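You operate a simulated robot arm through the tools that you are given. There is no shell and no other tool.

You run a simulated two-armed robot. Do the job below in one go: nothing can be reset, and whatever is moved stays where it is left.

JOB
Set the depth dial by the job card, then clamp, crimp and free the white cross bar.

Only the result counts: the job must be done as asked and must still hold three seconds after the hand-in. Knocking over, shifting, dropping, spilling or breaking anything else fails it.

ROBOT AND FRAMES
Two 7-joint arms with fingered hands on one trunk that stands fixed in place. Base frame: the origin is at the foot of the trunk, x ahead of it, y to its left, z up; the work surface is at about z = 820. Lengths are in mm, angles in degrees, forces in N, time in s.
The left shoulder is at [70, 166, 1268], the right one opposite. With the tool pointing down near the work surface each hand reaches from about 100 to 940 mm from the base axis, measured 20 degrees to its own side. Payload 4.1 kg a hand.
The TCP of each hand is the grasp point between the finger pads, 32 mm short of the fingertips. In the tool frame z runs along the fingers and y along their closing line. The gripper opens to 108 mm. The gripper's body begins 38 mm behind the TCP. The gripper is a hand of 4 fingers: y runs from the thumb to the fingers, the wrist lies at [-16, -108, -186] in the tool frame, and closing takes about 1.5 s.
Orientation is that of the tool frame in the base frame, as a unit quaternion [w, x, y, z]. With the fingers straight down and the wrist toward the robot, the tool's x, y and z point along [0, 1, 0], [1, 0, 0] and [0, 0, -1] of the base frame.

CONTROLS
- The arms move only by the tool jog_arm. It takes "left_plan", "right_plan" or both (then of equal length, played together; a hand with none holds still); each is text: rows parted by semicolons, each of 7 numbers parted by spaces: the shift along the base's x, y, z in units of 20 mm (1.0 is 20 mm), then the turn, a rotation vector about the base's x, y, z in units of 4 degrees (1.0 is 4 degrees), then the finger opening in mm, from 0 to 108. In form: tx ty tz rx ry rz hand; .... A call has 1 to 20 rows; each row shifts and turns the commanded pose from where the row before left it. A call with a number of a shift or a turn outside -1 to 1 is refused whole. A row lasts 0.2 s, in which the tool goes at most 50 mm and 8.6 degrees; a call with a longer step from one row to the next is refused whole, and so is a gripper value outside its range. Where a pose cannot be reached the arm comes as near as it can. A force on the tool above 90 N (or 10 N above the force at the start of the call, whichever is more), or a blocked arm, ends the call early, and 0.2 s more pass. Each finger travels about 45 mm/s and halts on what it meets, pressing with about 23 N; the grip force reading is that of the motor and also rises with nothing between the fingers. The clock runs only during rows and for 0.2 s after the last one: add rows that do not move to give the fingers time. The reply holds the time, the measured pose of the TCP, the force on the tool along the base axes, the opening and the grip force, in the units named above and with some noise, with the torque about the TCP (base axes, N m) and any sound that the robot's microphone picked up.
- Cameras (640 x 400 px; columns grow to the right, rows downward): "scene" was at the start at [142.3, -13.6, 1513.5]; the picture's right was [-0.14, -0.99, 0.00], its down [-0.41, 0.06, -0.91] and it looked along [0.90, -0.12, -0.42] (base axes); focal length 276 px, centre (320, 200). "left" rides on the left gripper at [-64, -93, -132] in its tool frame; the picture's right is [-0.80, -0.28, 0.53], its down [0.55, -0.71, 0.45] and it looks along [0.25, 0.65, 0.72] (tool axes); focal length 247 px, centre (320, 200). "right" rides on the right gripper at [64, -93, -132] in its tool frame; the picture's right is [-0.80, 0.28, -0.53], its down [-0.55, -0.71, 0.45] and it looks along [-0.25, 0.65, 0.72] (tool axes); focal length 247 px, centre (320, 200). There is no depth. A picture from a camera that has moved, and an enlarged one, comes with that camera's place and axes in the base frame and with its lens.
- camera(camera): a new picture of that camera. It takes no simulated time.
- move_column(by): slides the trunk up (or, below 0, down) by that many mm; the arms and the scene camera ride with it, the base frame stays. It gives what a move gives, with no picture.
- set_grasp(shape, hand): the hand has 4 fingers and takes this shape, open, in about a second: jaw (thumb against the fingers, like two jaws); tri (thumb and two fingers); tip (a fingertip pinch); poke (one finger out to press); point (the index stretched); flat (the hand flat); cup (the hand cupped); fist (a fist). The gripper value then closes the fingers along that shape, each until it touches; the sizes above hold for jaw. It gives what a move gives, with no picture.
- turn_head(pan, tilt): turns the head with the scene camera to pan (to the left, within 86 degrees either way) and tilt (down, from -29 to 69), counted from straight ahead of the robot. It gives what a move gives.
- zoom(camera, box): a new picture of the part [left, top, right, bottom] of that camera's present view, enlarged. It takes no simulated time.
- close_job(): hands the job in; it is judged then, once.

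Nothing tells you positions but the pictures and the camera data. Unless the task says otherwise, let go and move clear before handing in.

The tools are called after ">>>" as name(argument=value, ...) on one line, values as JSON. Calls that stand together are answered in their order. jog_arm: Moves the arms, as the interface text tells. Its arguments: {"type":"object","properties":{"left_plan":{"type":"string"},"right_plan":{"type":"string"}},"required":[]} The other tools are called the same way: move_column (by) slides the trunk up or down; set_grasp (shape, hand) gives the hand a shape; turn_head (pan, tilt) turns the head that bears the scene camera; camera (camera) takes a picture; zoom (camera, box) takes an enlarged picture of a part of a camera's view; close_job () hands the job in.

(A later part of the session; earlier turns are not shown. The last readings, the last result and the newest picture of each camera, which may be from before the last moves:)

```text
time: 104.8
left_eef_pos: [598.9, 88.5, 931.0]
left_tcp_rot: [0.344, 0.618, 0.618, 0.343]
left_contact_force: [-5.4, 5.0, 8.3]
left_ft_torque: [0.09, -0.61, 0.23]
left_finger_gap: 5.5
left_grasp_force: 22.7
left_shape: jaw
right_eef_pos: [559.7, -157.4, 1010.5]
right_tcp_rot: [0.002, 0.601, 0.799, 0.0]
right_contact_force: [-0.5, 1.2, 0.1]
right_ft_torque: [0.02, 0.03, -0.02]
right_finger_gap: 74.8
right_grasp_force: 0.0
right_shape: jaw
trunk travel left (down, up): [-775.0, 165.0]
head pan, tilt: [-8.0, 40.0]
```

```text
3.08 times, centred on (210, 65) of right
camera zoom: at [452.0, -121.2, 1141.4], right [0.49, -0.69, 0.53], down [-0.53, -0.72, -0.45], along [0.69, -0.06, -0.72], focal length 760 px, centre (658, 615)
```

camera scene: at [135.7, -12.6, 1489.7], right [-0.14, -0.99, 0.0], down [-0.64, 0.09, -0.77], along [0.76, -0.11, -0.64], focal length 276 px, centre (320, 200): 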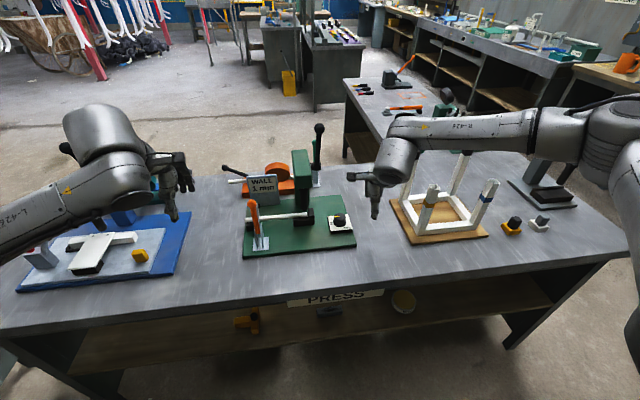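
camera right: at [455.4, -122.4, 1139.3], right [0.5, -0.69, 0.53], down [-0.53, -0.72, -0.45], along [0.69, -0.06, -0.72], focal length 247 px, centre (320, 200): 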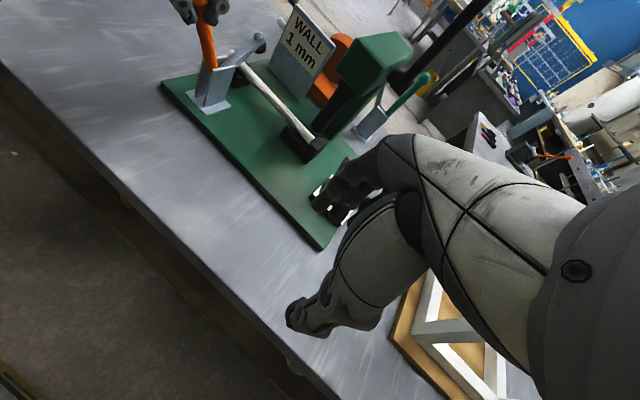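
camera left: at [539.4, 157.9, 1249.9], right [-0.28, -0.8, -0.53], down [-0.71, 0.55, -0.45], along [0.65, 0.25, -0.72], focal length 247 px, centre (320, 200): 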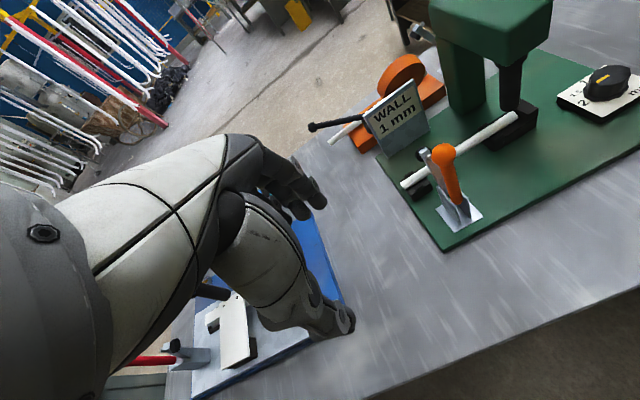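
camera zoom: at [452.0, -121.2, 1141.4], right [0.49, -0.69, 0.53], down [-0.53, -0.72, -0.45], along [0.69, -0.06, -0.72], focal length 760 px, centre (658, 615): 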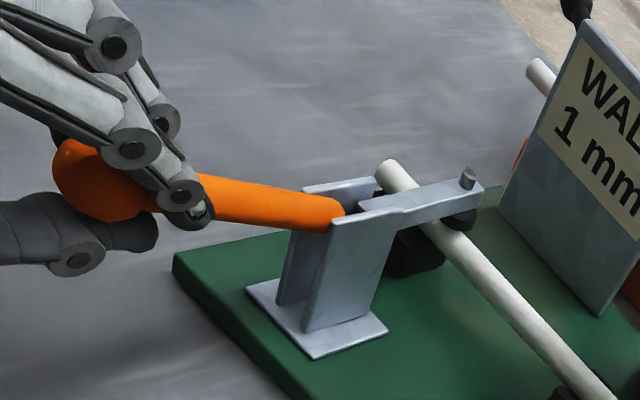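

Nearly there: the pad is just above the bar. Continue pressing the handle down.

>>> jog_arm(left_plan="-0.02 0 -0.45 0 -1 0 0; 0 0 -0.45 0 -0.5 0 0")

>>> zoom(camera="right", box=[120, 0, 300, 130])

```text
time: 105.4
left_eef_pos: [598.3, 89.3, 918.0]
left_tcp_rot: [0.377, 0.597, 0.599, 0.378]
left_contact_force: [-9.9, 7.6, 29.0]
left_ft_torque: [0.08, -0.93, 0.24]
left_finger_gap: 6.9
left_grasp_force: 23.0
left_shape: jaw
right_eef_pos: [555.9, -157.7, 1012.3]
right_tcp_rot: [0.002, 0.601, 0.799, 0.001]
right_contact_force: [0.1, 0.9, 0.2]
right_ft_torque: [0.01, -0.02, 0.0]
right_finger_gap: 74.5
right_grasp_force: 0.0
right_shape: jaw
trunk travel left (down, up): [-775.0, 165.0]
head pan, tilt: [-8.0, 40.0]
```

```text
3.08 times, centred on (210, 65) of right
camera zoom: at [449.1, -121.5, 1142.8], right [0.49, -0.69, 0.53], down [-0.52, -0.72, -0.45], along [0.7, -0.06, -0.72], focal length 760 px, centre (658, 615)
```

zoom: 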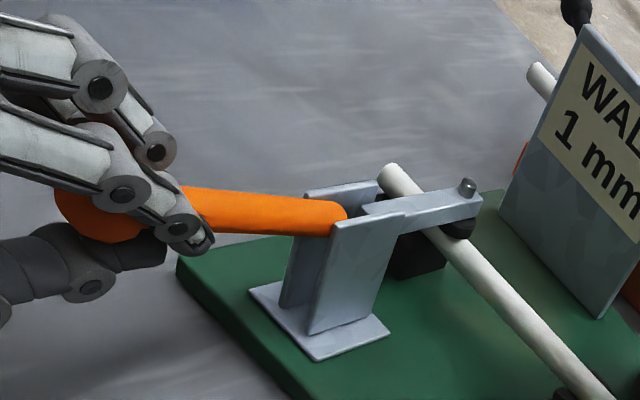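

Pad appears on the bar and the handle resists with 29 N. Press further down in small steps, listening for a latch.

>>> jog_arm(left_plan="0 0 -0.35 0 -0.3 0 0; 0 0 -0.35 0 -0.3 0 0")

>>> zoom(camera="right", box=[120, 0, 300, 130])

```text
time: 106.0
left_eef_pos: [597.9, 89.3, 907.8]
left_tcp_rot: [0.393, 0.587, 0.59, 0.39]
left_contact_force: [-0.4, 10.0, 51.8]
left_ft_torque: [-0.16, -0.9, 0.5]
left_finger_gap: 7.2
left_grasp_force: 23.3
left_shape: jaw
right_eef_pos: [555.2, -156.0, 1012.8]
right_tcp_rot: [0.003, 0.601, 0.799, 0.001]
right_contact_force: [0.8, 0.1, -0.5]
right_ft_torque: [-0.01, -0.02, 0.02]
right_finger_gap: 74.4
right_grasp_force: 0.0
right_shape: jaw
trunk travel left (down, up): [-775.0, 165.0]
head pan, tilt: [-8.0, 40.0]
```

```text
3.08 times, centred on (210, 65) of right
camera zoom: at [448.0, -121.2, 1143.5], right [0.49, -0.69, 0.54], down [-0.52, -0.72, -0.45], along [0.7, -0.06, -0.71], focal length 760 px, centre (658, 615)
```

zoom: 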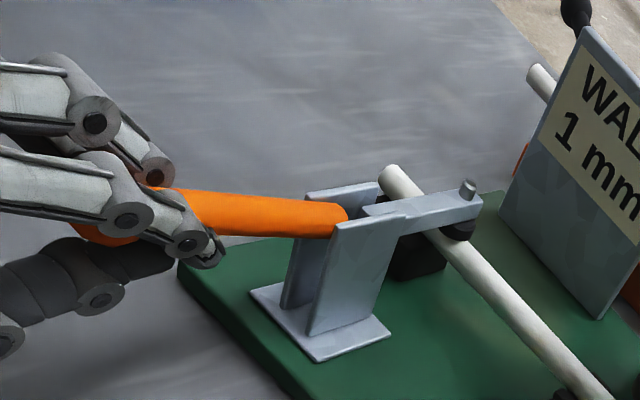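

Resistance is 52 N. I'll zoom in to see if the pad is really down on the bar.

>>> zoom(camera="right", box=[200, 30, 270, 80])

>>> camera(camera="left")

>>> zoom(camera="scene", box=[180, 150, 320, 290])

```text
8.00 times, centred on (235, 55) of right
camera zoom: at [448.0, -121.2, 1143.5], right [0.49, -0.69, 0.54], down [-0.52, -0.72, -0.45], along [0.7, -0.06, -0.71], focal length 1976 px, centre (1000, 1360)
```

zoom: 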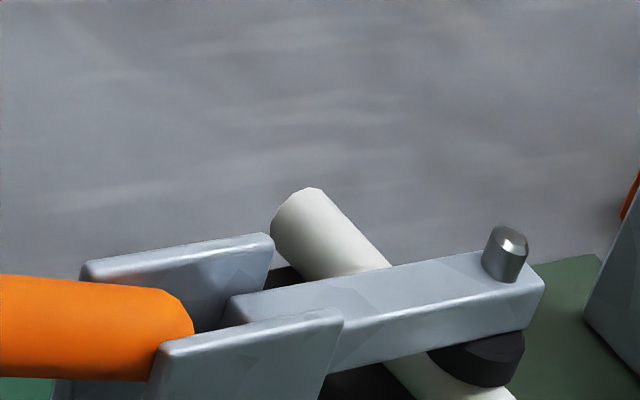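

```text
taken
camera left: at [439.6, 25.2, 871.7], right [0.38, -0.8, -0.46], down [0.14, 0.54, -0.83], along [0.91, 0.25, 0.32], focal length 247 px, centre (320, 200)
```

left: 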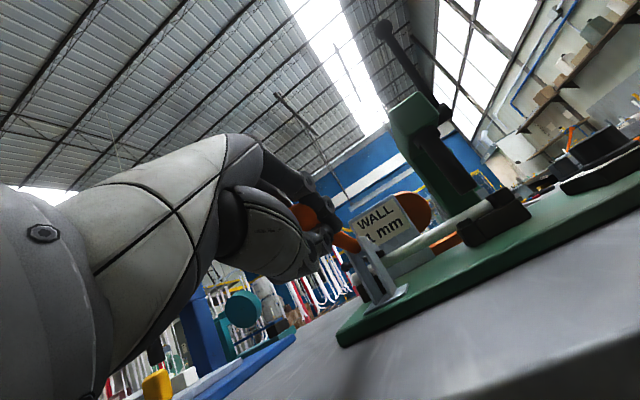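

```text
2.86 times, centred on (250, 220) of scene
camera zoom: at [127.4, -12.1, 1490.9], right [-0.14, -0.99, 0.0], down [-0.63, 0.09, -0.77], along [0.76, -0.11, -0.64], focal length 790 px, centre (520, 143)
```

zoom: 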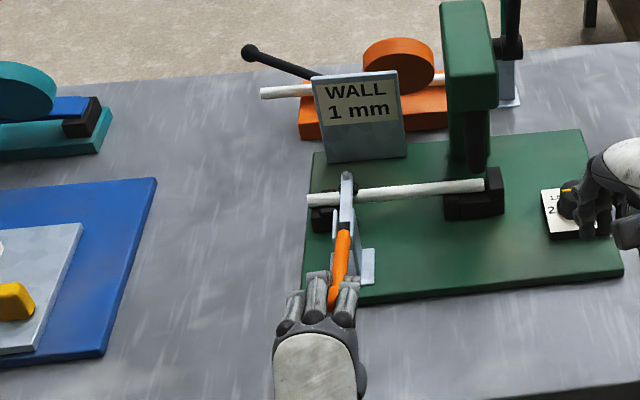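

>>> zoom(camera="left", box=[280, 160, 480, 320])

>>> zoom(camera="left", box=[320, 200, 420, 300])

```text
2.50 times, centred on (380, 240) of left
camera zoom: at [439.6, 25.2, 871.7], right [0.38, -0.8, -0.46], down [0.14, 0.54, -0.83], along [0.91, 0.25, 0.32], focal length 617 px, centre (170, 100)
```

zoom: 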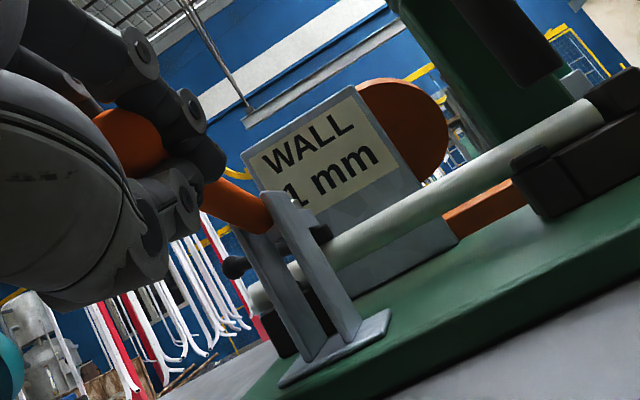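

```text
4.00 times, centred on (370, 250) of left
camera zoom: at [439.6, 25.2, 871.7], right [0.38, -0.8, -0.46], down [0.14, 0.54, -0.83], along [0.91, 0.25, 0.32], focal length 988 px, centre (120, 0)
```

zoom: 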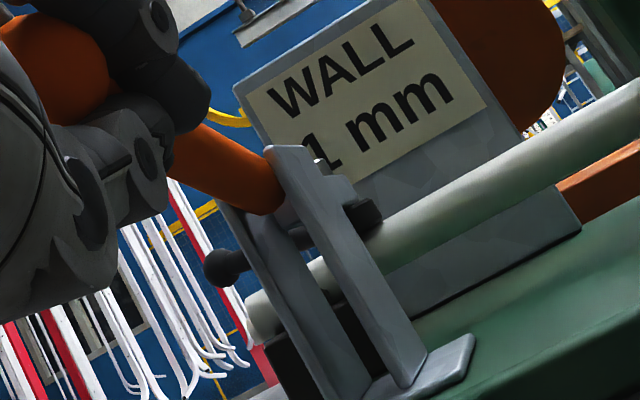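

The pad looks to be on the bar. I'll press a little more to push the handle to its end, then see if it holds.

>>> jog_arm(left_plan="0 0 -0.3 0 0 0 0; 0 0 -0.2 0 0 0 0")

>>> zoom(camera="right", box=[120, 0, 300, 130])

```text
time: 106.6
left_eef_pos: [595.6, 87.1, 896.4]
left_tcp_rot: [0.393, 0.588, 0.589, 0.39]
left_contact_force: [-5.8, 4.4, 55.5]
left_ft_torque: [0.04, -1.04, 0.72]
left_finger_gap: 9.3
left_grasp_force: 22.8
left_shape: jaw
right_eef_pos: [553.3, -157.3, 1012.7]
right_tcp_rot: [0.003, 0.602, 0.799, 0.001]
right_contact_force: [0.8, -0.2, -1.0]
right_ft_torque: [-0.01, 0.01, 0.02]
right_finger_gap: 74.6
right_grasp_force: 0.0
right_shape: jaw
trunk travel left (down, up): [-775.0, 165.0]
head pan, tilt: [-8.0, 40.0]
```

```text
3.08 times, centred on (210, 65) of right
camera zoom: at [447.1, -122.5, 1143.3], right [0.49, -0.69, 0.54], down [-0.52, -0.72, -0.45], along [0.7, -0.06, -0.71], focal length 760 px, centre (658, 615)
```

zoom: 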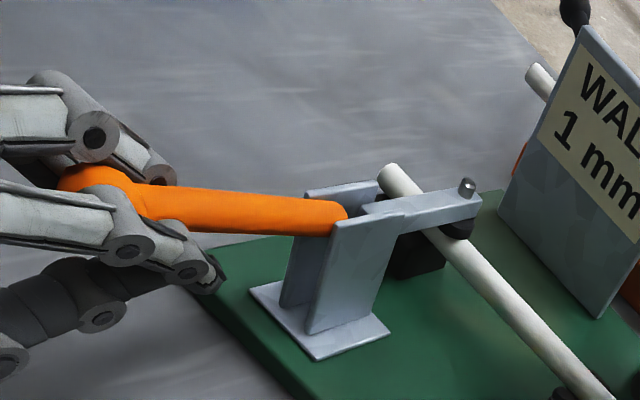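

The fingers slid over the ball while the handle stays at the same angle: it's at its end with the arm on the bar. I'll open and retreat along the hand's axis to see whether it holds by itself.

>>> jog_arm(left_plan="0 0 0.3 0 0 0 20; 0 0 0.1 0 0 0 50; 0 0 0 0 0 0 80; 0 0 0 0 0 0 80; 0 0 0 0 0 0 80")

>>> zoom(camera="right", box=[120, 0, 300, 130])

```text
time: 107.8
left_eef_pos: [601.1, 87.4, 895.5]
left_tcp_rot: [0.386, 0.593, 0.591, 0.386]
left_contact_force: [-4.4, -10.2, -2.3]
left_ft_torque: [0.58, 0.14, 0.04]
left_finger_gap: 77.4
left_grasp_force: 0.0
left_shape: jaw
right_eef_pos: [560.2, -158.4, 1009.3]
right_tcp_rot: [0.0, 0.601, 0.799, 0.0]
right_contact_force: [0.2, 0.0, 0.2]
right_ft_torque: [0.0, -0.02, 0.01]
right_finger_gap: 74.6
right_grasp_force: 0.1
right_shape: jaw
trunk travel left (down, up): [-775.0, 165.0]
head pan, tilt: [-8.0, 40.0]
```

```text
3.08 times, centred on (210, 65) of right
camera zoom: at [453.4, -123.4, 1140.2], right [0.49, -0.69, 0.53], down [-0.53, -0.72, -0.45], along [0.69, -0.06, -0.72], focal length 760 px, centre (658, 615)
```

zoom: 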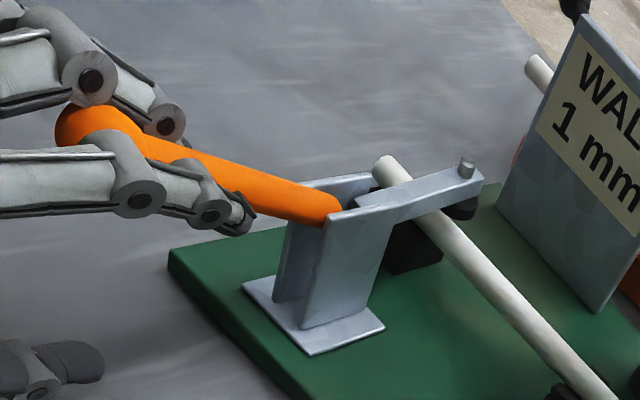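

Opening lifted the handle a bit because it sits between two of the fingers. Let me look closely before retreating.

>>> zoom(camera="right", box=[110, 10, 210, 120])

>>> zoom(camera="scene", box=[220, 190, 300, 280])

>>> zoom(camera="left", box=[240, 120, 400, 300])

```text
3.64 times, centred on (160, 65) of right
camera zoom: at [453.4, -123.4, 1140.2], right [0.49, -0.69, 0.53], down [-0.53, -0.72, -0.45], along [0.69, -0.06, -0.72], focal length 898 px, centre (902, 691)
```

zoom: 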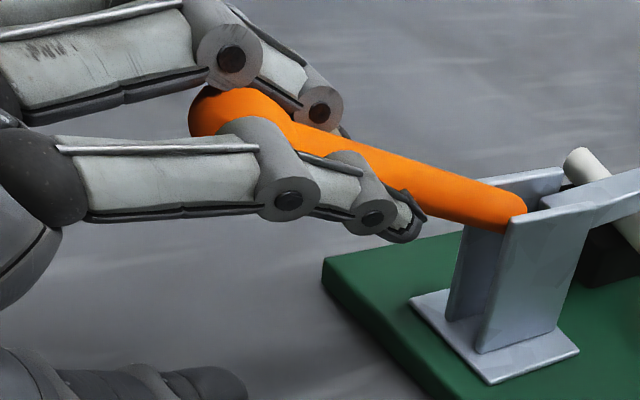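

```text
4.44 times, centred on (260, 235) of scene
camera zoom: at [134.7, -14.7, 1489.6], right [-0.14, -0.99, 0.0], down [-0.64, 0.09, -0.77], along [0.76, -0.11, -0.64], focal length 1229 px, centre (587, 44)
```

zoom: 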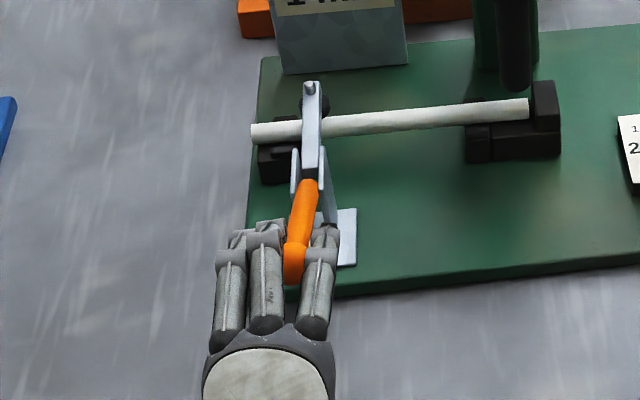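

```text
2.22 times, centred on (320, 210) of left
camera zoom: at [442.6, 24.7, 862.6], right [0.37, -0.8, -0.47], down [0.13, 0.55, -0.83], along [0.92, 0.25, 0.31], focal length 549 px, centre (320, 178)
```

zoom: 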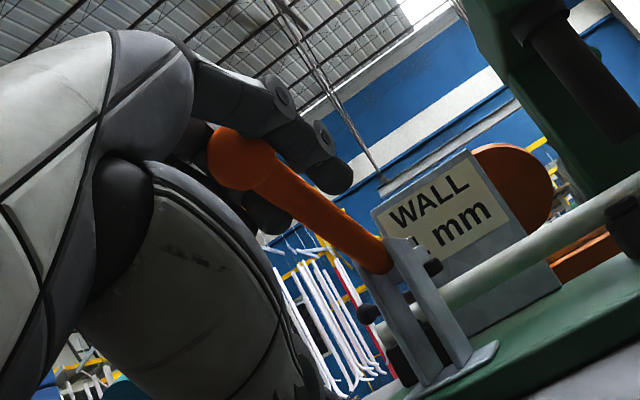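

The ball is wedged between the index and middle fingers, with the handle nearly parallel to them, so sliding straight back along the fingers should free it. Retreat slowly.

>>> jog_arm(left_plan="-0.44 0 0.23 0 0 0 80; -0.44 0 0.23 0 0 0 80")

>>> zoom(camera="right", box=[90, 0, 270, 130])

```text
time: 108.4
left_eef_pos: [579.9, 90.6, 908.0]
left_tcp_rot: [0.389, 0.589, 0.592, 0.389]
left_contact_force: [0.2, -0.9, 0.1]
left_ft_torque: [0.02, 0.02, -0.02]
left_finger_gap: 80.0
left_grasp_force: 0.1
left_shape: jaw
right_eef_pos: [557.2, -157.0, 1011.7]
right_tcp_rot: [0.001, 0.6, 0.8, 0.0]
right_contact_force: [-0.9, -0.6, 0.7]
right_ft_torque: [-0.01, -0.02, 0.02]
right_finger_gap: 74.6
right_grasp_force: 0.1
right_shape: jaw
trunk travel left (down, up): [-775.0, 165.0]
head pan, tilt: [-8.0, 40.0]
```

```text
3.08 times, centred on (180, 65) of right
camera zoom: at [450.3, -121.1, 1142.0], right [0.49, -0.69, 0.53], down [-0.52, -0.72, -0.45], along [0.69, -0.06, -0.72], focal length 760 px, centre (751, 615)
```

zoom: 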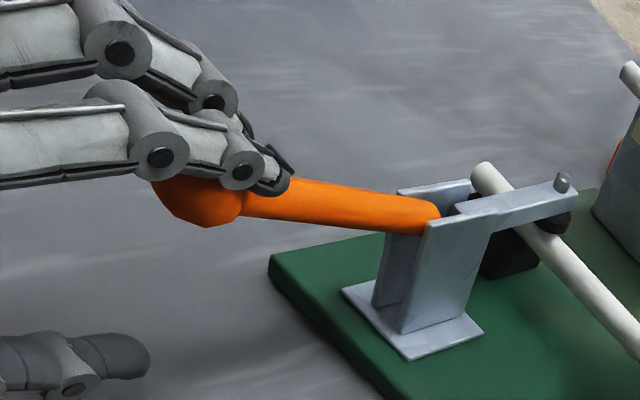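

The hand is free and the handle settled by itself back at its closed end, with the pad on the bar. I'll withdraw the left hand and bring it back upright, away from the fixture.

>>> jog_arm(left_plan="-0.8 0 0.5 0 0 0 80; -0.8 0 0.5 0 0 0 80; -0.5 0 0.8 0 0.5 0 80; 0 0 0.9 0 1 0 80; 0 0.3 0.9 0 1 0 80; 0 0.5 0.9 0 1 0 80; 0 0.5 0.9 0 1 0 80; 0 0.5 0.9 0 1 0 80; 0 0.5 0.8 0 1 0 80; 0 0.5 0.8 0 1 0 80; 0 0.5 0.5 0 1 0 80; 0 0.5 0 0 1 0 80; 0 0.5 0 0 1 0 80; 0 0.5 0 0 1 0 80; 0 0.5 0 0 1 0 80; 0 0.5 0 0 1 0 80; 0 0.5 0 0 1 0 80; 0 0.5 0 0 1 0 80; 0 0 0 0 0.7 0 80")

>>> zoom(camera="right", box=[120, 0, 300, 130])

>>> zoom(camera="scene", box=[220, 150, 380, 270])

```text
time: 112.6
left_eef_pos: [548.9, 272.1, 1090.6]
left_tcp_rot: [0.001, 0.678, 0.732, 0.068]
left_contact_force: [0.5, -0.5, -0.2]
left_ft_torque: [0.03, 0.0, 0.05]
left_finger_gap: 80.4
left_grasp_force: 0.0
left_shape: jaw
left hand out of reach, approached as far as the arm can: row 18
right_eef_pos: [560.0, -158.7, 1009.5]
right_tcp_rot: [-0.001, 0.601, 0.799, 0.001]
right_contact_force: [0.0, -1.0, -0.2]
right_ft_torque: [-0.01, 0.04, 0.03]
right_finger_gap: 74.6
right_grasp_force: 0.0
right_shape: jaw
trunk travel left (down, up): [-775.0, 165.0]
head pan, tilt: [-8.0, 40.0]
stopped in row 19 (left hand): the arm was blocked; the commanded pose is now the measured one
```

```text
3.08 times, centred on (210, 65) of right
camera zoom: at [453.4, -122.9, 1140.2], right [0.49, -0.69, 0.53], down [-0.53, -0.72, -0.45], along [0.69, -0.06, -0.72], focal length 760 px, centre (658, 615)
```

zoom: 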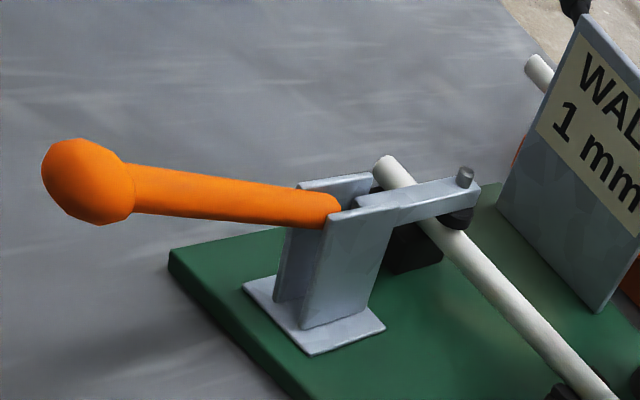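

```text
3.33 times, centred on (300, 210) of scene
camera zoom: at [134.7, -14.1, 1489.7], right [-0.14, -0.99, 0.0], down [-0.64, 0.09, -0.77], along [0.76, -0.11, -0.64], focal length 922 px, centre (387, 167)
```

zoom: 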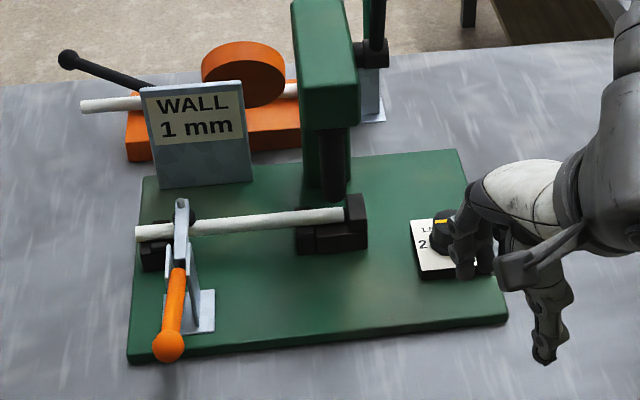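

The handle lies back nearly horizontal. I'll zoom closely on the pad and bar to verify contact.

>>> zoom(camera="right", box=[200, 30, 270, 80])

>>> zoom(camera="scene", box=[255, 200, 295, 240])

>>> camera(camera="left")

```text
8.00 times, centred on (235, 55) of right
camera zoom: at [453.4, -122.9, 1140.2], right [0.49, -0.69, 0.53], down [-0.53, -0.72, -0.45], along [0.69, -0.06, -0.72], focal length 1976 px, centre (1000, 1360)
```

zoom: 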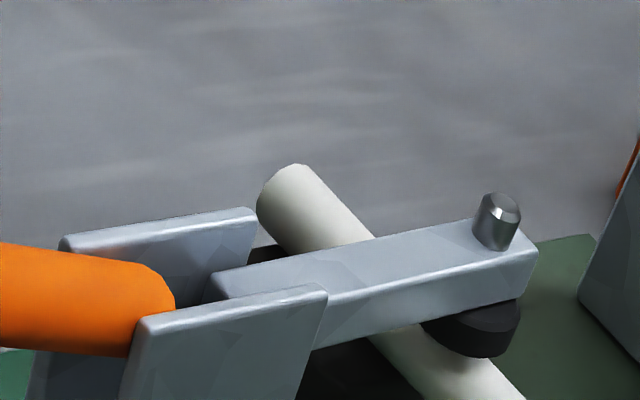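

```text
10.00 times, centred on (275, 220) of scene
camera zoom: at [134.7, -14.1, 1489.7], right [-0.14, -0.99, 0.0], down [-0.64, 0.09, -0.77], along [0.76, -0.11, -0.64], focal length 2765 px, centre (770, 0)
```

zoom: 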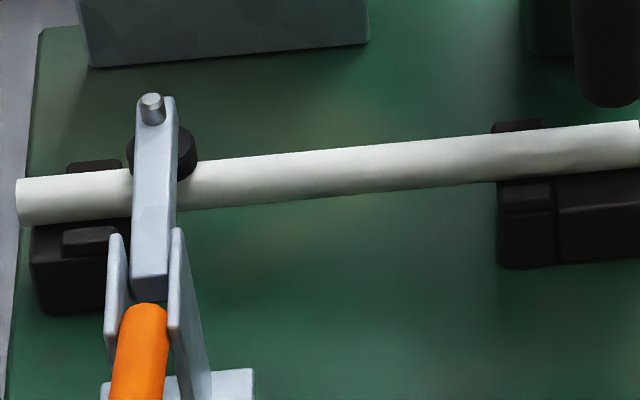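

```text
taken
camera left: at [448.5, 190.0, 1205.4], right [-0.17, -0.76, -0.63], down [-0.7, 0.54, -0.47], along [0.69, 0.36, -0.62], focal length 247 px, centre (320, 200)
```

left: 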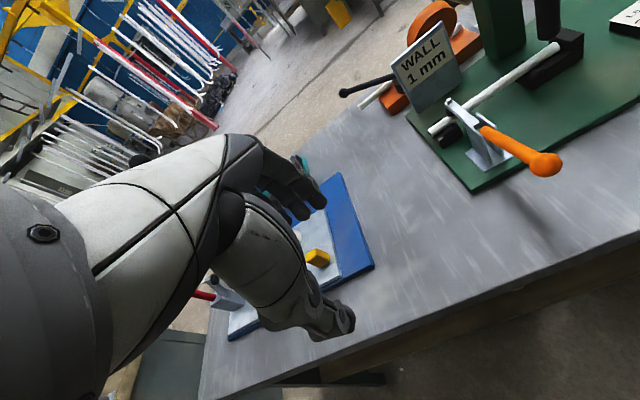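

The pad sits at the bar, though no latch sound was heard. I'll form a fist with the left hand and press the handle's ball firmly down from above to make sure the clamp is fully home.

>>> jog_arm(left_plan="0.3 -0.9 0 0 0 0 80; 0.3 -0.9 0 0 0 0 80; 0.3 -0.9 0 0 0 0 80; 0.3 -0.9 0 -0.2 0.2 -0.15 80; 0.3 -0.9 0 -0.2 0.2 -0.15 80; 0.3 -0.9 0 -0.2 0.2 -0.15 80; 0.3 -0.9 0 -0.2 0.2 -0.15 80; 0.3 -0.9 0 -0.2 0.2 -0.15 80; 0.25 -0.95 0 -0.2 0.2 -0.15 80; 0.2 -0.95 0 -0.2 0.15 -0.15 80")

>>> set_grasp(shape="fist", hand="left")

>>> camera(camera="left")

>>> zoom(camera="right", box=[60, 0, 260, 140])

```text
time: 114.1
left_eef_pos: [592.0, 227.9, 1099.8]
left_tcp_rot: [-0.03, 0.657, 0.748, 0.089]
left_contact_force: [0.1, 0.3, 0.5]
left_ft_torque: [0.01, 0.01, 0.0]
left_finger_gap: 80.3
left_grasp_force: 0.1
left_shape: jaw
right_eef_pos: [559.9, -158.0, 1009.1]
right_tcp_rot: [-0.001, 0.601, 0.799, 0.0]
right_contact_force: [-0.6, -0.5, 0.4]
right_ft_torque: [-0.03, 0.0, -0.01]
right_finger_gap: 74.6
right_grasp_force: 0.0
right_shape: jaw
trunk travel left (down, up): [-775.0, 165.0]
head pan, tilt: [-8.0, 40.0]
stopped in row 7 (left hand): the arm was blocked; the commanded pose is now the measured one
```

```text
time: 115.0
left_eef_pos: [591.7, 228.5, 1100.1]
left_tcp_rot: [-0.029, 0.657, 0.748, 0.089]
left_contact_force: [-0.4, 0.0, 0.0]
left_ft_torque: [-0.01, -0.02, -0.03]
left_finger_gap: 0.1
left_grasp_force: 0.0
left_shape: fist
right_eef_pos: [560.5, -158.4, 1008.3]
right_tcp_rot: [0.0, 0.601, 0.799, 0.001]
right_contact_force: [-0.7, 0.5, 0.6]
right_ft_torque: [0.01, -0.04, 0.02]
right_finger_gap: 74.4
right_grasp_force: 0.1
right_shape: jaw
trunk travel left (down, up): [-775.0, 165.0]
head pan, tilt: [-8.0, 40.0]
```

```text
taken
camera left: at [498.2, 132.3, 1209.2], right [-0.13, -0.72, -0.68], down [-0.74, 0.53, -0.42], along [0.66, 0.44, -0.61], focal length 247 px, centre (320, 200)
```

left: 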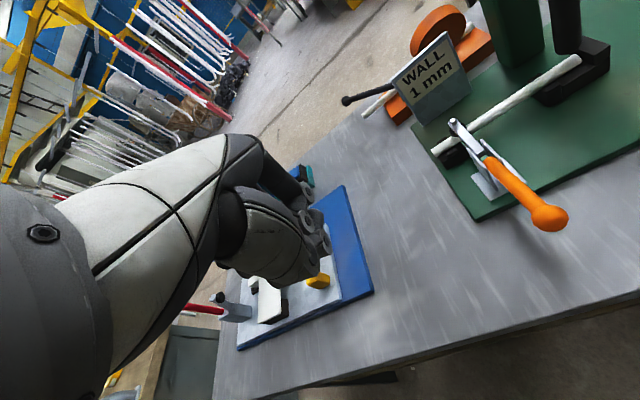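

```text
2.86 times, centred on (160, 70) of right
camera zoom: at [453.7, -121.9, 1140.3], right [0.49, -0.69, 0.53], down [-0.53, -0.72, -0.45], along [0.69, -0.06, -0.72], focal length 706 px, centre (777, 571)
```

zoom: 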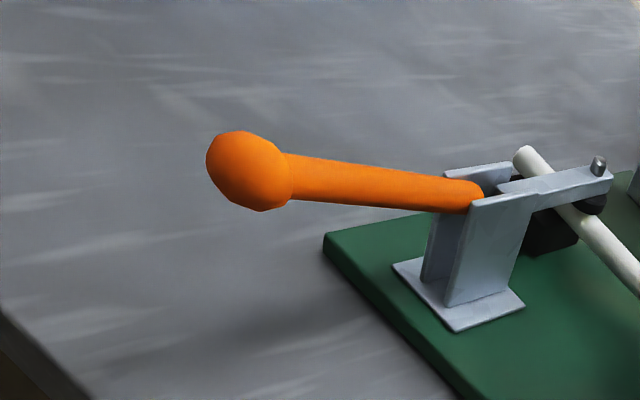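

The left arm got blocked while moving sideways, probably from its elbow posture. Let me look at the arm before trying again.

>>> turn_head(pan=25, tilt=45)

>>> camera(camera="scene")

```text
time: 116.0
left_eef_pos: [590.4, 227.9, 1099.1]
left_tcp_rot: [-0.029, 0.657, 0.748, 0.089]
left_contact_force: [-0.3, 0.0, 0.0]
left_ft_torque: [-0.01, -0.01, 0.01]
left_finger_gap: 0.0
left_grasp_force: 0.0
left_shape: fist
right_eef_pos: [560.0, -158.5, 1008.9]
right_tcp_rot: [0.001, 0.601, 0.799, 0.0]
right_contact_force: [-0.9, -0.6, 0.6]
right_ft_torque: [-0.04, -0.03, -0.03]
right_finger_gap: 74.8
right_grasp_force: 0.1
right_shape: jaw
trunk travel left (down, up): [-775.0, 165.0]
head pan, tilt: [25.0, 45.0]
```

```text
taken
camera scene: at [124.6, 33.2, 1482.4], right [0.42, -0.91, 0.0], down [-0.64, -0.3, -0.71], along [0.64, 0.3, -0.71], focal length 276 px, centre (320, 200)
```

scene: 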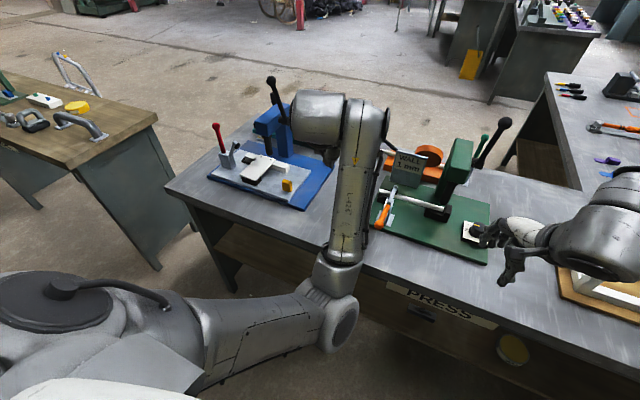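

The left elbow has swung inward and low. I'll raise the left hand and undo the tilt to let the elbow come back out.

>>> jog_arm(left_plan="0 0.3 0.9 -0.2 0.2 -0.2 0; 0 0.3 0.9 -0.2 0.2 -0.2 0; 0 0.3 0.9 -0.2 0.2 -0.2 0; 0 0.3 0.9 -0.2 0.2 -0.2 0; 0 0.3 0.9 -0.2 0.2 -0.2 0; 0 0 0.9 -0.2 0.2 -0.2 0; 0 0 0.9 -0.2 0.2 -0.2 0; 0 0 0.9 -0.2 0.1 -0.2 0")

>>> camera(camera="scene")

```text
time: 117.8
left_eef_pos: [590.7, 253.1, 1241.2]
left_tcp_rot: [-0.025, 0.705, 0.709, 0.01]
left_contact_force: [-0.9, -0.2, 0.4]
left_ft_torque: [0.03, -0.01, 0.01]
left_finger_gap: 0.3
left_grasp_force: 0.1
left_shape: fist
right_eef_pos: [559.7, -156.9, 1009.7]
right_tcp_rot: [0.0, 0.601, 0.799, 0.0]
right_contact_force: [-0.5, -0.1, 0.2]
right_ft_torque: [0.02, -0.01, -0.01]
right_finger_gap: 74.7
right_grasp_force: 0.0
right_shape: jaw
trunk travel left (down, up): [-775.0, 165.0]
head pan, tilt: [25.0, 45.0]
```

```text
taken
camera scene: at [124.2, 32.6, 1482.4], right [0.42, -0.91, 0.0], down [-0.64, -0.3, -0.71], along [0.64, 0.3, -0.71], focal length 276 px, centre (320, 200)
```

scene: 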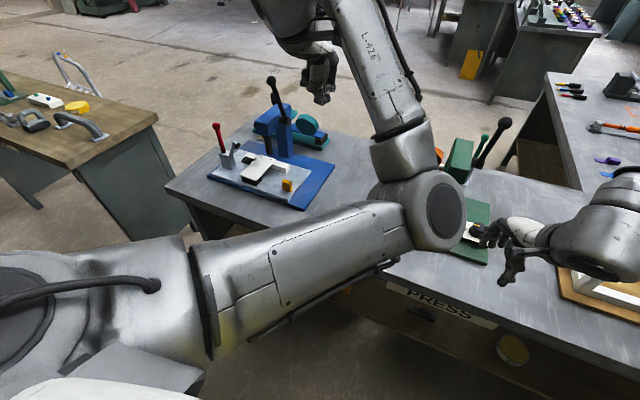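

The elbow is on the inside now. Yawing the hand clockwise should bring the forearm and elbow back outward; try it at this height.

>>> jog_arm(left_plan="-0.3 0.3 0.2 0 0 -1 0; -0.3 0.3 0.2 0 0 -1 0; -0.3 0.3 0.2 0 0 -1 0; -0.3 0.3 0.2 0 0 -1 0; -0.3 0.3 0.2 0 0 -1 0; -0.3 0.3 0.2 0 0 -1 0; -0.3 0.3 0.2 0 0 -1 0; -0.3 0.3 0.2 0 0 -1 0")

>>> camera(camera="scene")

```text
time: 119.5
left_eef_pos: [541.6, 303.4, 1273.3]
left_tcp_rot: [-0.021, 0.873, 0.487, 0.017]
left_contact_force: [0.1, -0.5, -0.3]
left_ft_torque: [-0.01, 0.0, -0.02]
left_finger_gap: 0.0
left_grasp_force: 0.1
left_shape: fist
right_eef_pos: [560.0, -156.1, 1009.5]
right_tcp_rot: [-0.001, 0.601, 0.799, 0.0]
right_contact_force: [-0.2, 0.4, -0.7]
right_ft_torque: [0.0, -0.01, 0.03]
right_finger_gap: 74.5
right_grasp_force: 0.0
right_shape: jaw
trunk travel left (down, up): [-775.0, 165.0]
head pan, tilt: [25.0, 45.0]
```

```text
taken
camera scene: at [124.1, 33.8, 1482.4], right [0.42, -0.91, 0.0], down [-0.64, -0.3, -0.71], along [0.64, 0.3, -0.71], focal length 276 px, centre (320, 200)
```

scene: 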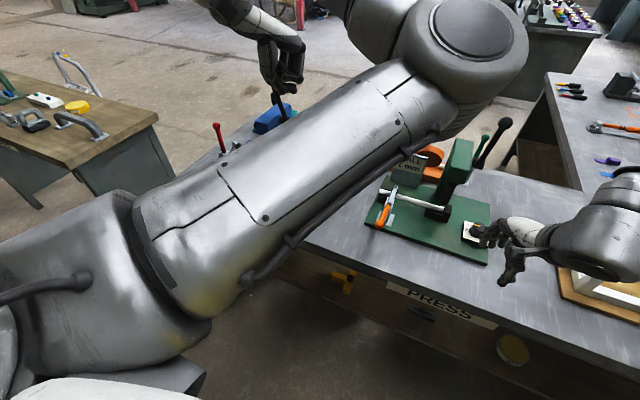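

The elbow is moving over the top. I'll carry the hand further out to the left to bring it round to the outer side.

>>> jog_arm(left_plan="-0.2 0.9 0 0 0 0 0; -0.2 0.9 0 0 0 0 0; -0.2 0.9 0 0 0 0 0; -0.2 0.9 0 0 0 0 0; -0.2 0.9 0 0 0 0 0; -0.2 0.9 0 0 0 0 0; -0.2 0.9 -0.2 0 0 0 0; -0.2 0.9 -0.2 0 0 0 0; -0.2 0.9 -0.2 0 0 0 0; -0.2 0.9 -0.2 0 0 0 0")

>>> camera(camera="scene")

```text
time: 121.8
left_eef_pos: [503.5, 487.0, 1258.9]
left_tcp_rot: [-0.02, 0.873, 0.488, 0.018]
left_contact_force: [-0.7, 0.0, -0.6]
left_ft_torque: [-0.03, 0.0, 0.02]
left_finger_gap: 0.0
left_grasp_force: 0.2
left_shape: fist
right_eef_pos: [558.5, -156.9, 1009.2]
right_tcp_rot: [0.0, 0.601, 0.799, 0.0]
right_contact_force: [-0.8, 0.0, 1.5]
right_ft_torque: [-0.02, 0.04, 0.0]
right_finger_gap: 74.2
right_grasp_force: 0.0
right_shape: jaw
trunk travel left (down, up): [-775.0, 165.0]
head pan, tilt: [25.0, 45.0]
```

```text
taken
camera scene: at [124.6, 34.9, 1482.4], right [0.42, -0.91, 0.0], down [-0.64, -0.3, -0.71], along [0.64, 0.3, -0.71], focal length 276 px, centre (320, 200)
```

scene: 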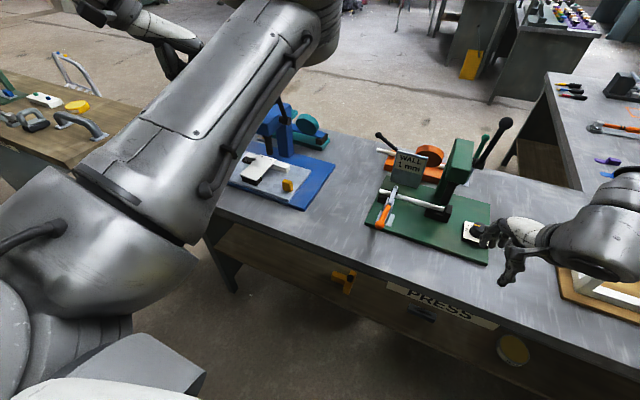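

The left elbow is still on the inner side. I'll bring the left hand back up toward its starting pose and see how the arm sits there.

>>> jog_arm(left_plan="-0.3 0.5 -0.6 0 0 0 0; -0.3 0.5 -0.8 0 0 0 0; -0.3 0.5 -0.9 0 0 0 0; -0.3 0.3 -0.9 0 0 0 0; -0.3 0.3 -0.9 0 0 0 0; -0.3 0 -0.9 0 0 0 0; -0.3 0 -0.9 0 0 0 0; -0.3 0 -0.9 0 0 0 0")

>>> camera(camera="scene")

```text
time: 123.5
left_eef_pos: [455.7, 525.2, 1122.9]
left_tcp_rot: [-0.021, 0.872, 0.488, 0.019]
left_contact_force: [0.5, 0.9, 0.9]
left_ft_torque: [-0.04, 0.01, 0.02]
left_finger_gap: 0.0
left_grasp_force: 0.1
left_shape: fist
right_eef_pos: [560.2, -157.2, 1009.6]
right_tcp_rot: [0.0, 0.601, 0.799, 0.0]
right_contact_force: [0.2, 0.1, 0.0]
right_ft_torque: [0.0, -0.02, 0.02]
right_finger_gap: 74.7
right_grasp_force: 0.2
right_shape: jaw
trunk travel left (down, up): [-775.0, 165.0]
head pan, tilt: [25.0, 45.0]
```

```text
taken
camera scene: at [124.8, 34.0, 1482.4], right [0.42, -0.91, 0.0], down [-0.64, -0.3, -0.71], along [0.64, 0.3, -0.71], focal length 276 px, centre (320, 200)
```

scene: 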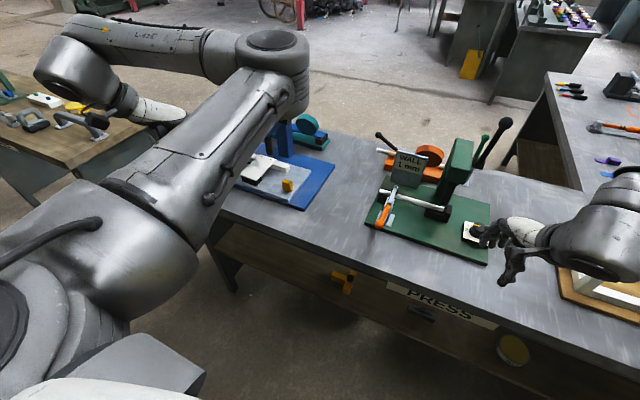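

Continue yawing the left hand clockwise here, which has been swinging the elbow over the top toward the outside.

>>> jog_arm(left_plan="0 0 0.3 0 0 -1 0; 0 0 0.3 0 0 -1 0; 0 0 0.3 0 0 -1 0; 0 0 0.3 0 0 -1 0; 0 0 0.3 0 0 -1 0; 0 0 0.3 0 0 -1 0; 0 0 0.3 0 0 -1 0; 0 0 0.3 0 0 -1 0; 0 0 0.3 0 0 -1 0; 0 0 0.3 0 0 -1 0; 0 0 0.3 0 0 -1 0; 0 0 0.3 0 0 -1 0")

>>> camera(camera="scene")

```text
time: 126.2
left_eef_pos: [454.7, 524.9, 1193.9]
left_tcp_rot: [-0.012, 0.995, 0.091, 0.026]
left_contact_force: [0.1, -0.5, -0.5]
left_ft_torque: [-0.01, 0.02, 0.0]
left_finger_gap: 0.0
left_grasp_force: 0.1
left_shape: fist
right_eef_pos: [559.1, -157.6, 1008.9]
right_tcp_rot: [-0.001, 0.601, 0.799, 0.0]
right_contact_force: [0.1, 1.0, 0.2]
right_ft_torque: [0.0, 0.03, 0.0]
right_finger_gap: 74.5
right_grasp_force: 0.0
right_shape: jaw
trunk travel left (down, up): [-775.0, 165.0]
head pan, tilt: [25.0, 45.0]
```

```text
taken
camera scene: at [124.5, 33.3, 1482.4], right [0.42, -0.91, 0.0], down [-0.64, -0.3, -0.71], along [0.64, 0.3, -0.71], focal length 276 px, centre (320, 200)
```

scene: 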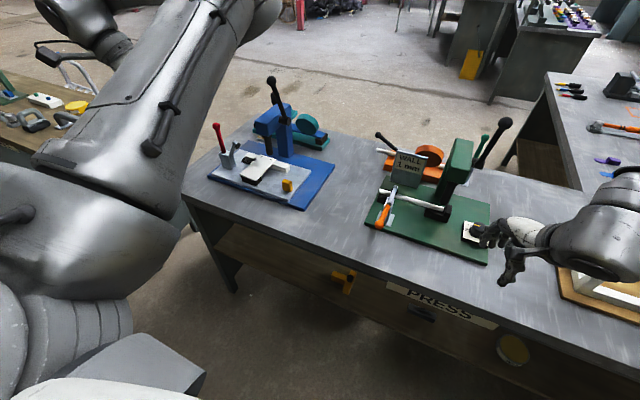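

Now yaw is −80° and the elbow is swinging outward. Move the hand right and forward keeping this yaw.

>>> jog_arm(left_plan="0.3 -0.9 0 0 0 0 0; 0.3 -0.9 0 0 0 0 0; 0.3 -0.9 0 0 0 0 0; 0.3 -0.9 0 0 0 0 0; 0.3 -0.9 0 0 0 0 0; 0.3 -0.9 0 0 0 0 0; 0.3 -0.9 0 0 0 0 0; 0.3 -0.9 0 0 0 0 0; 0.3 -0.9 0 0 0 0 0; 0.3 -0.9 0 0 0 0 0; 0.3 -0.9 0 0 0 0 0; 0.3 -0.9 0 0 0 0 0; 0.3 -0.9 0 0 0 0 0; 0.3 -0.9 0 0 0 0 0")

>>> camera(camera="scene")

```text
time: 129.2
left_eef_pos: [539.1, 271.7, 1194.0]
left_tcp_rot: [-0.013, 0.995, 0.091, 0.025]
left_contact_force: [-0.2, -0.3, -0.3]
left_ft_torque: [0.04, 0.04, 0.02]
left_finger_gap: 0.0
left_grasp_force: 0.0
left_shape: fist
right_eef_pos: [560.4, -158.8, 1008.2]
right_tcp_rot: [0.0, 0.602, 0.799, 0.0]
right_contact_force: [0.2, -0.8, 0.3]
right_ft_torque: [0.0, -0.05, 0.0]
right_finger_gap: 74.7
right_grasp_force: 0.1
right_shape: jaw
trunk travel left (down, up): [-775.0, 165.0]
head pan, tilt: [25.0, 45.0]
```

```text
taken
camera scene: at [124.6, 32.2, 1482.4], right [0.42, -0.91, 0.0], down [-0.64, -0.3, -0.71], along [0.64, 0.3, -0.71], focal length 276 px, centre (320, 200)
```

scene: 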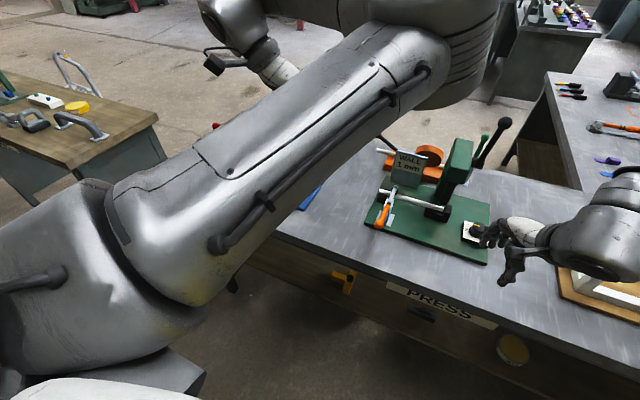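

In this posture the hand can sit at yaw −80…−90°, which puts the closing line across the handle — handy for pushing and later lifting it. I'll move above the handle's ball in this pose.

>>> jog_arm(left_plan="0.33 -0.9 -0.4 0 0 -0.25 0; 0.33 -0.9 -0.4 0 0 -0.25 0; 0.33 -0.9 -0.4 0 0 -0.25 0; 0.33 -0.9 -0.4 0 0 -0.25 0; 0.33 -0.9 -0.4 0 0 -0.25 0; 0.33 -0.9 -0.4 0 0 -0.25 0; 0.33 -0.9 -0.4 0 0 -0.25 0; 0.33 -0.9 -0.4 0 0 -0.25 0; 0.33 -0.9 -0.4 0 0 -0.25 0; 0.33 -0.9 -0.4 0 0 -0.25 0")

>>> camera(camera="scene")

>>> camera(camera="left")

>>> camera(camera="right")

```text
time: 130.8
left_eef_pos: [594.8, 203.5, 1158.3]
left_tcp_rot: [0.021, 0.994, 0.098, 0.04]
left_contact_force: [-0.6, -0.1, -0.5]
left_ft_torque: [0.0, -0.02, 0.0]
left_finger_gap: 0.0
left_grasp_force: 0.1
left_shape: fist
right_eef_pos: [560.8, -157.8, 1008.7]
right_tcp_rot: [0.0, 0.601, 0.799, -0.001]
right_contact_force: [-0.9, -0.6, -0.8]
right_ft_torque: [-0.01, 0.01, 0.03]
right_finger_gap: 74.6
right_grasp_force: 0.0
right_shape: jaw
trunk travel left (down, up): [-775.0, 165.0]
head pan, tilt: [25.0, 45.0]
stopped in row 8 (left hand): the arm was blocked; the commanded pose is now the measured one
```

```text
taken
camera scene: at [125.2, 32.9, 1482.4], right [0.42, -0.91, 0.0], down [-0.64, -0.3, -0.71], along [0.64, 0.3, -0.71], focal length 276 px, centre (320, 200)
```

scene: 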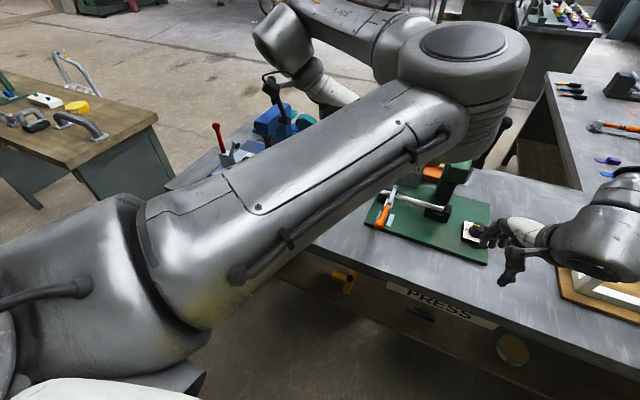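

```text
taken
camera left: at [502.9, 286.5, 1280.3], right [-0.79, 0.1, -0.6], down [0.44, 0.78, -0.44], along [0.43, -0.61, -0.67], focal length 247 px, centre (320, 200)
```

left: 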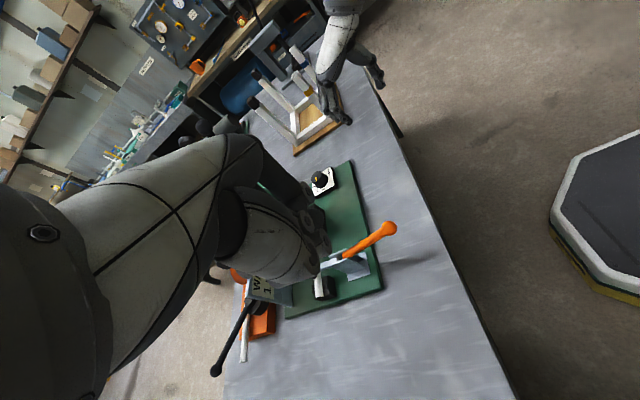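

```text
taken
camera right: at [454.2, -122.4, 1139.9], right [0.49, -0.69, 0.53], down [-0.53, -0.72, -0.45], along [0.69, -0.06, -0.72], focal length 247 px, centre (320, 200)
```

right: 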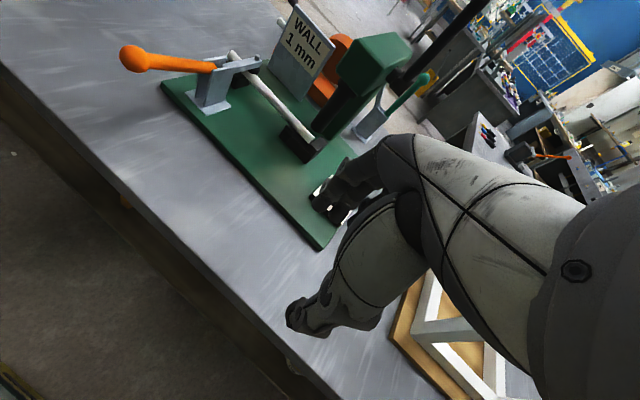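

The left arm can't go further right in this posture. The clamp is closed and holding, so I'll park the left arm out to the left and use the right arm for the press lever. First move the left away.

>>> jog_arm(left_plan="-0.5 0.9 0.4 0 0 0 0; -0.5 0.9 0.4 0 0 0 0; -0.5 0.9 0.4 0 0 0 0; -0.5 0.9 0.4 0 0 0 0; -0.5 0.9 0.4 0 0 0 0; -0.3 0.9 0.4 0 0 0 0; -0.3 0.9 0.2 0 0 0 0; -0.3 0.9 0 0 0 0 0")

>>> turn_head(pan=-8, tilt=35)

>>> camera(camera="scene")

```text
time: 132.6
left_eef_pos: [528.9, 347.4, 1211.0]
left_tcp_rot: [0.021, 0.994, 0.095, 0.04]
left_contact_force: [0.1, 0.1, 0.7]
left_ft_torque: [-0.01, 0.02, 0.0]
left_finger_gap: 0.1
left_grasp_force: 0.0
left_shape: fist
right_eef_pos: [561.4, -156.0, 1010.0]
right_tcp_rot: [0.002, 0.601, 0.799, 0.0]
right_contact_force: [-0.2, -0.4, 0.1]
right_ft_torque: [0.0, 0.01, 0.0]
right_finger_gap: 74.5
right_grasp_force: 0.0
right_shape: jaw
trunk travel left (down, up): [-775.0, 165.0]
head pan, tilt: [25.0, 45.0]
```

```text
time: 133.6
left_eef_pos: [528.5, 346.1, 1210.0]
left_tcp_rot: [0.021, 0.994, 0.095, 0.041]
left_contact_force: [0.6, 0.0, 0.3]
left_ft_torque: [-0.01, -0.01, -0.04]
left_finger_gap: 0.0
left_grasp_force: 0.0
left_shape: fist
right_eef_pos: [560.2, -157.5, 1009.0]
right_tcp_rot: [0.0, 0.601, 0.799, 0.0]
right_contact_force: [-0.1, -0.6, 0.0]
right_ft_torque: [0.02, 0.01, -0.02]
right_finger_gap: 74.5
right_grasp_force: 0.0
right_shape: jaw
trunk travel left (down, up): [-775.0, 165.0]
head pan, tilt: [-8.0, 35.0]
```

```text
taken
camera scene: at [138.1, -13.2, 1497.2], right [-0.14, -0.99, 0.0], down [-0.57, 0.08, -0.82], along [0.81, -0.11, -0.57], focal length 276 px, centre (320, 200)
```

scene: 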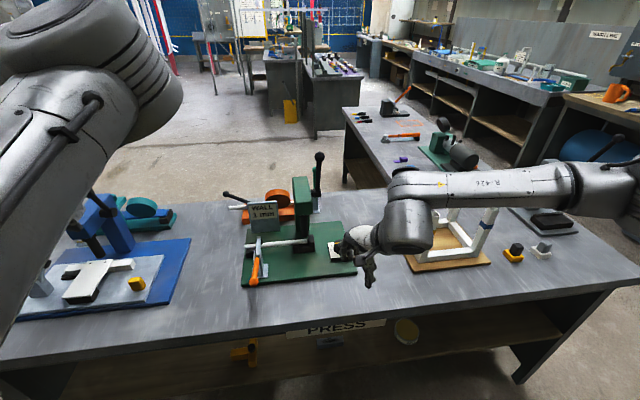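

The left arm is parked. Now I measure the press lever's ball precisely for the right hand.

>>> zoom(camera="scene", box=[280, 140, 350, 220])

>>> zoom(camera="right", box=[280, 0, 500, 160])

```text
5.00 times, centred on (315, 180) of scene
camera zoom: at [138.1, -13.2, 1497.2], right [-0.14, -0.99, 0.0], down [-0.57, 0.08, -0.82], along [0.81, -0.11, -0.57], focal length 1382 px, centre (345, 300)
```

zoom: 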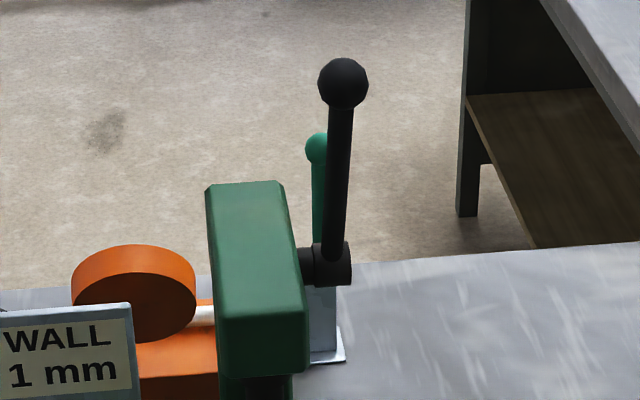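

```text
2.50 times, centred on (390, 80) of right
camera zoom: at [453.7, -121.8, 1140.3], right [0.49, -0.69, 0.53], down [-0.53, -0.72, -0.45], along [0.69, -0.06, -0.72], focal length 617 px, centre (145, 500)
```

zoom: 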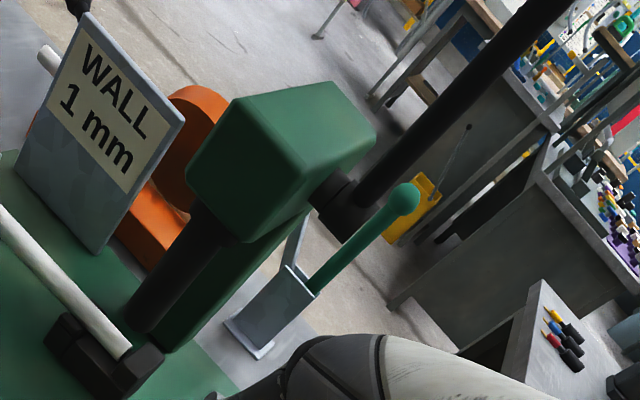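

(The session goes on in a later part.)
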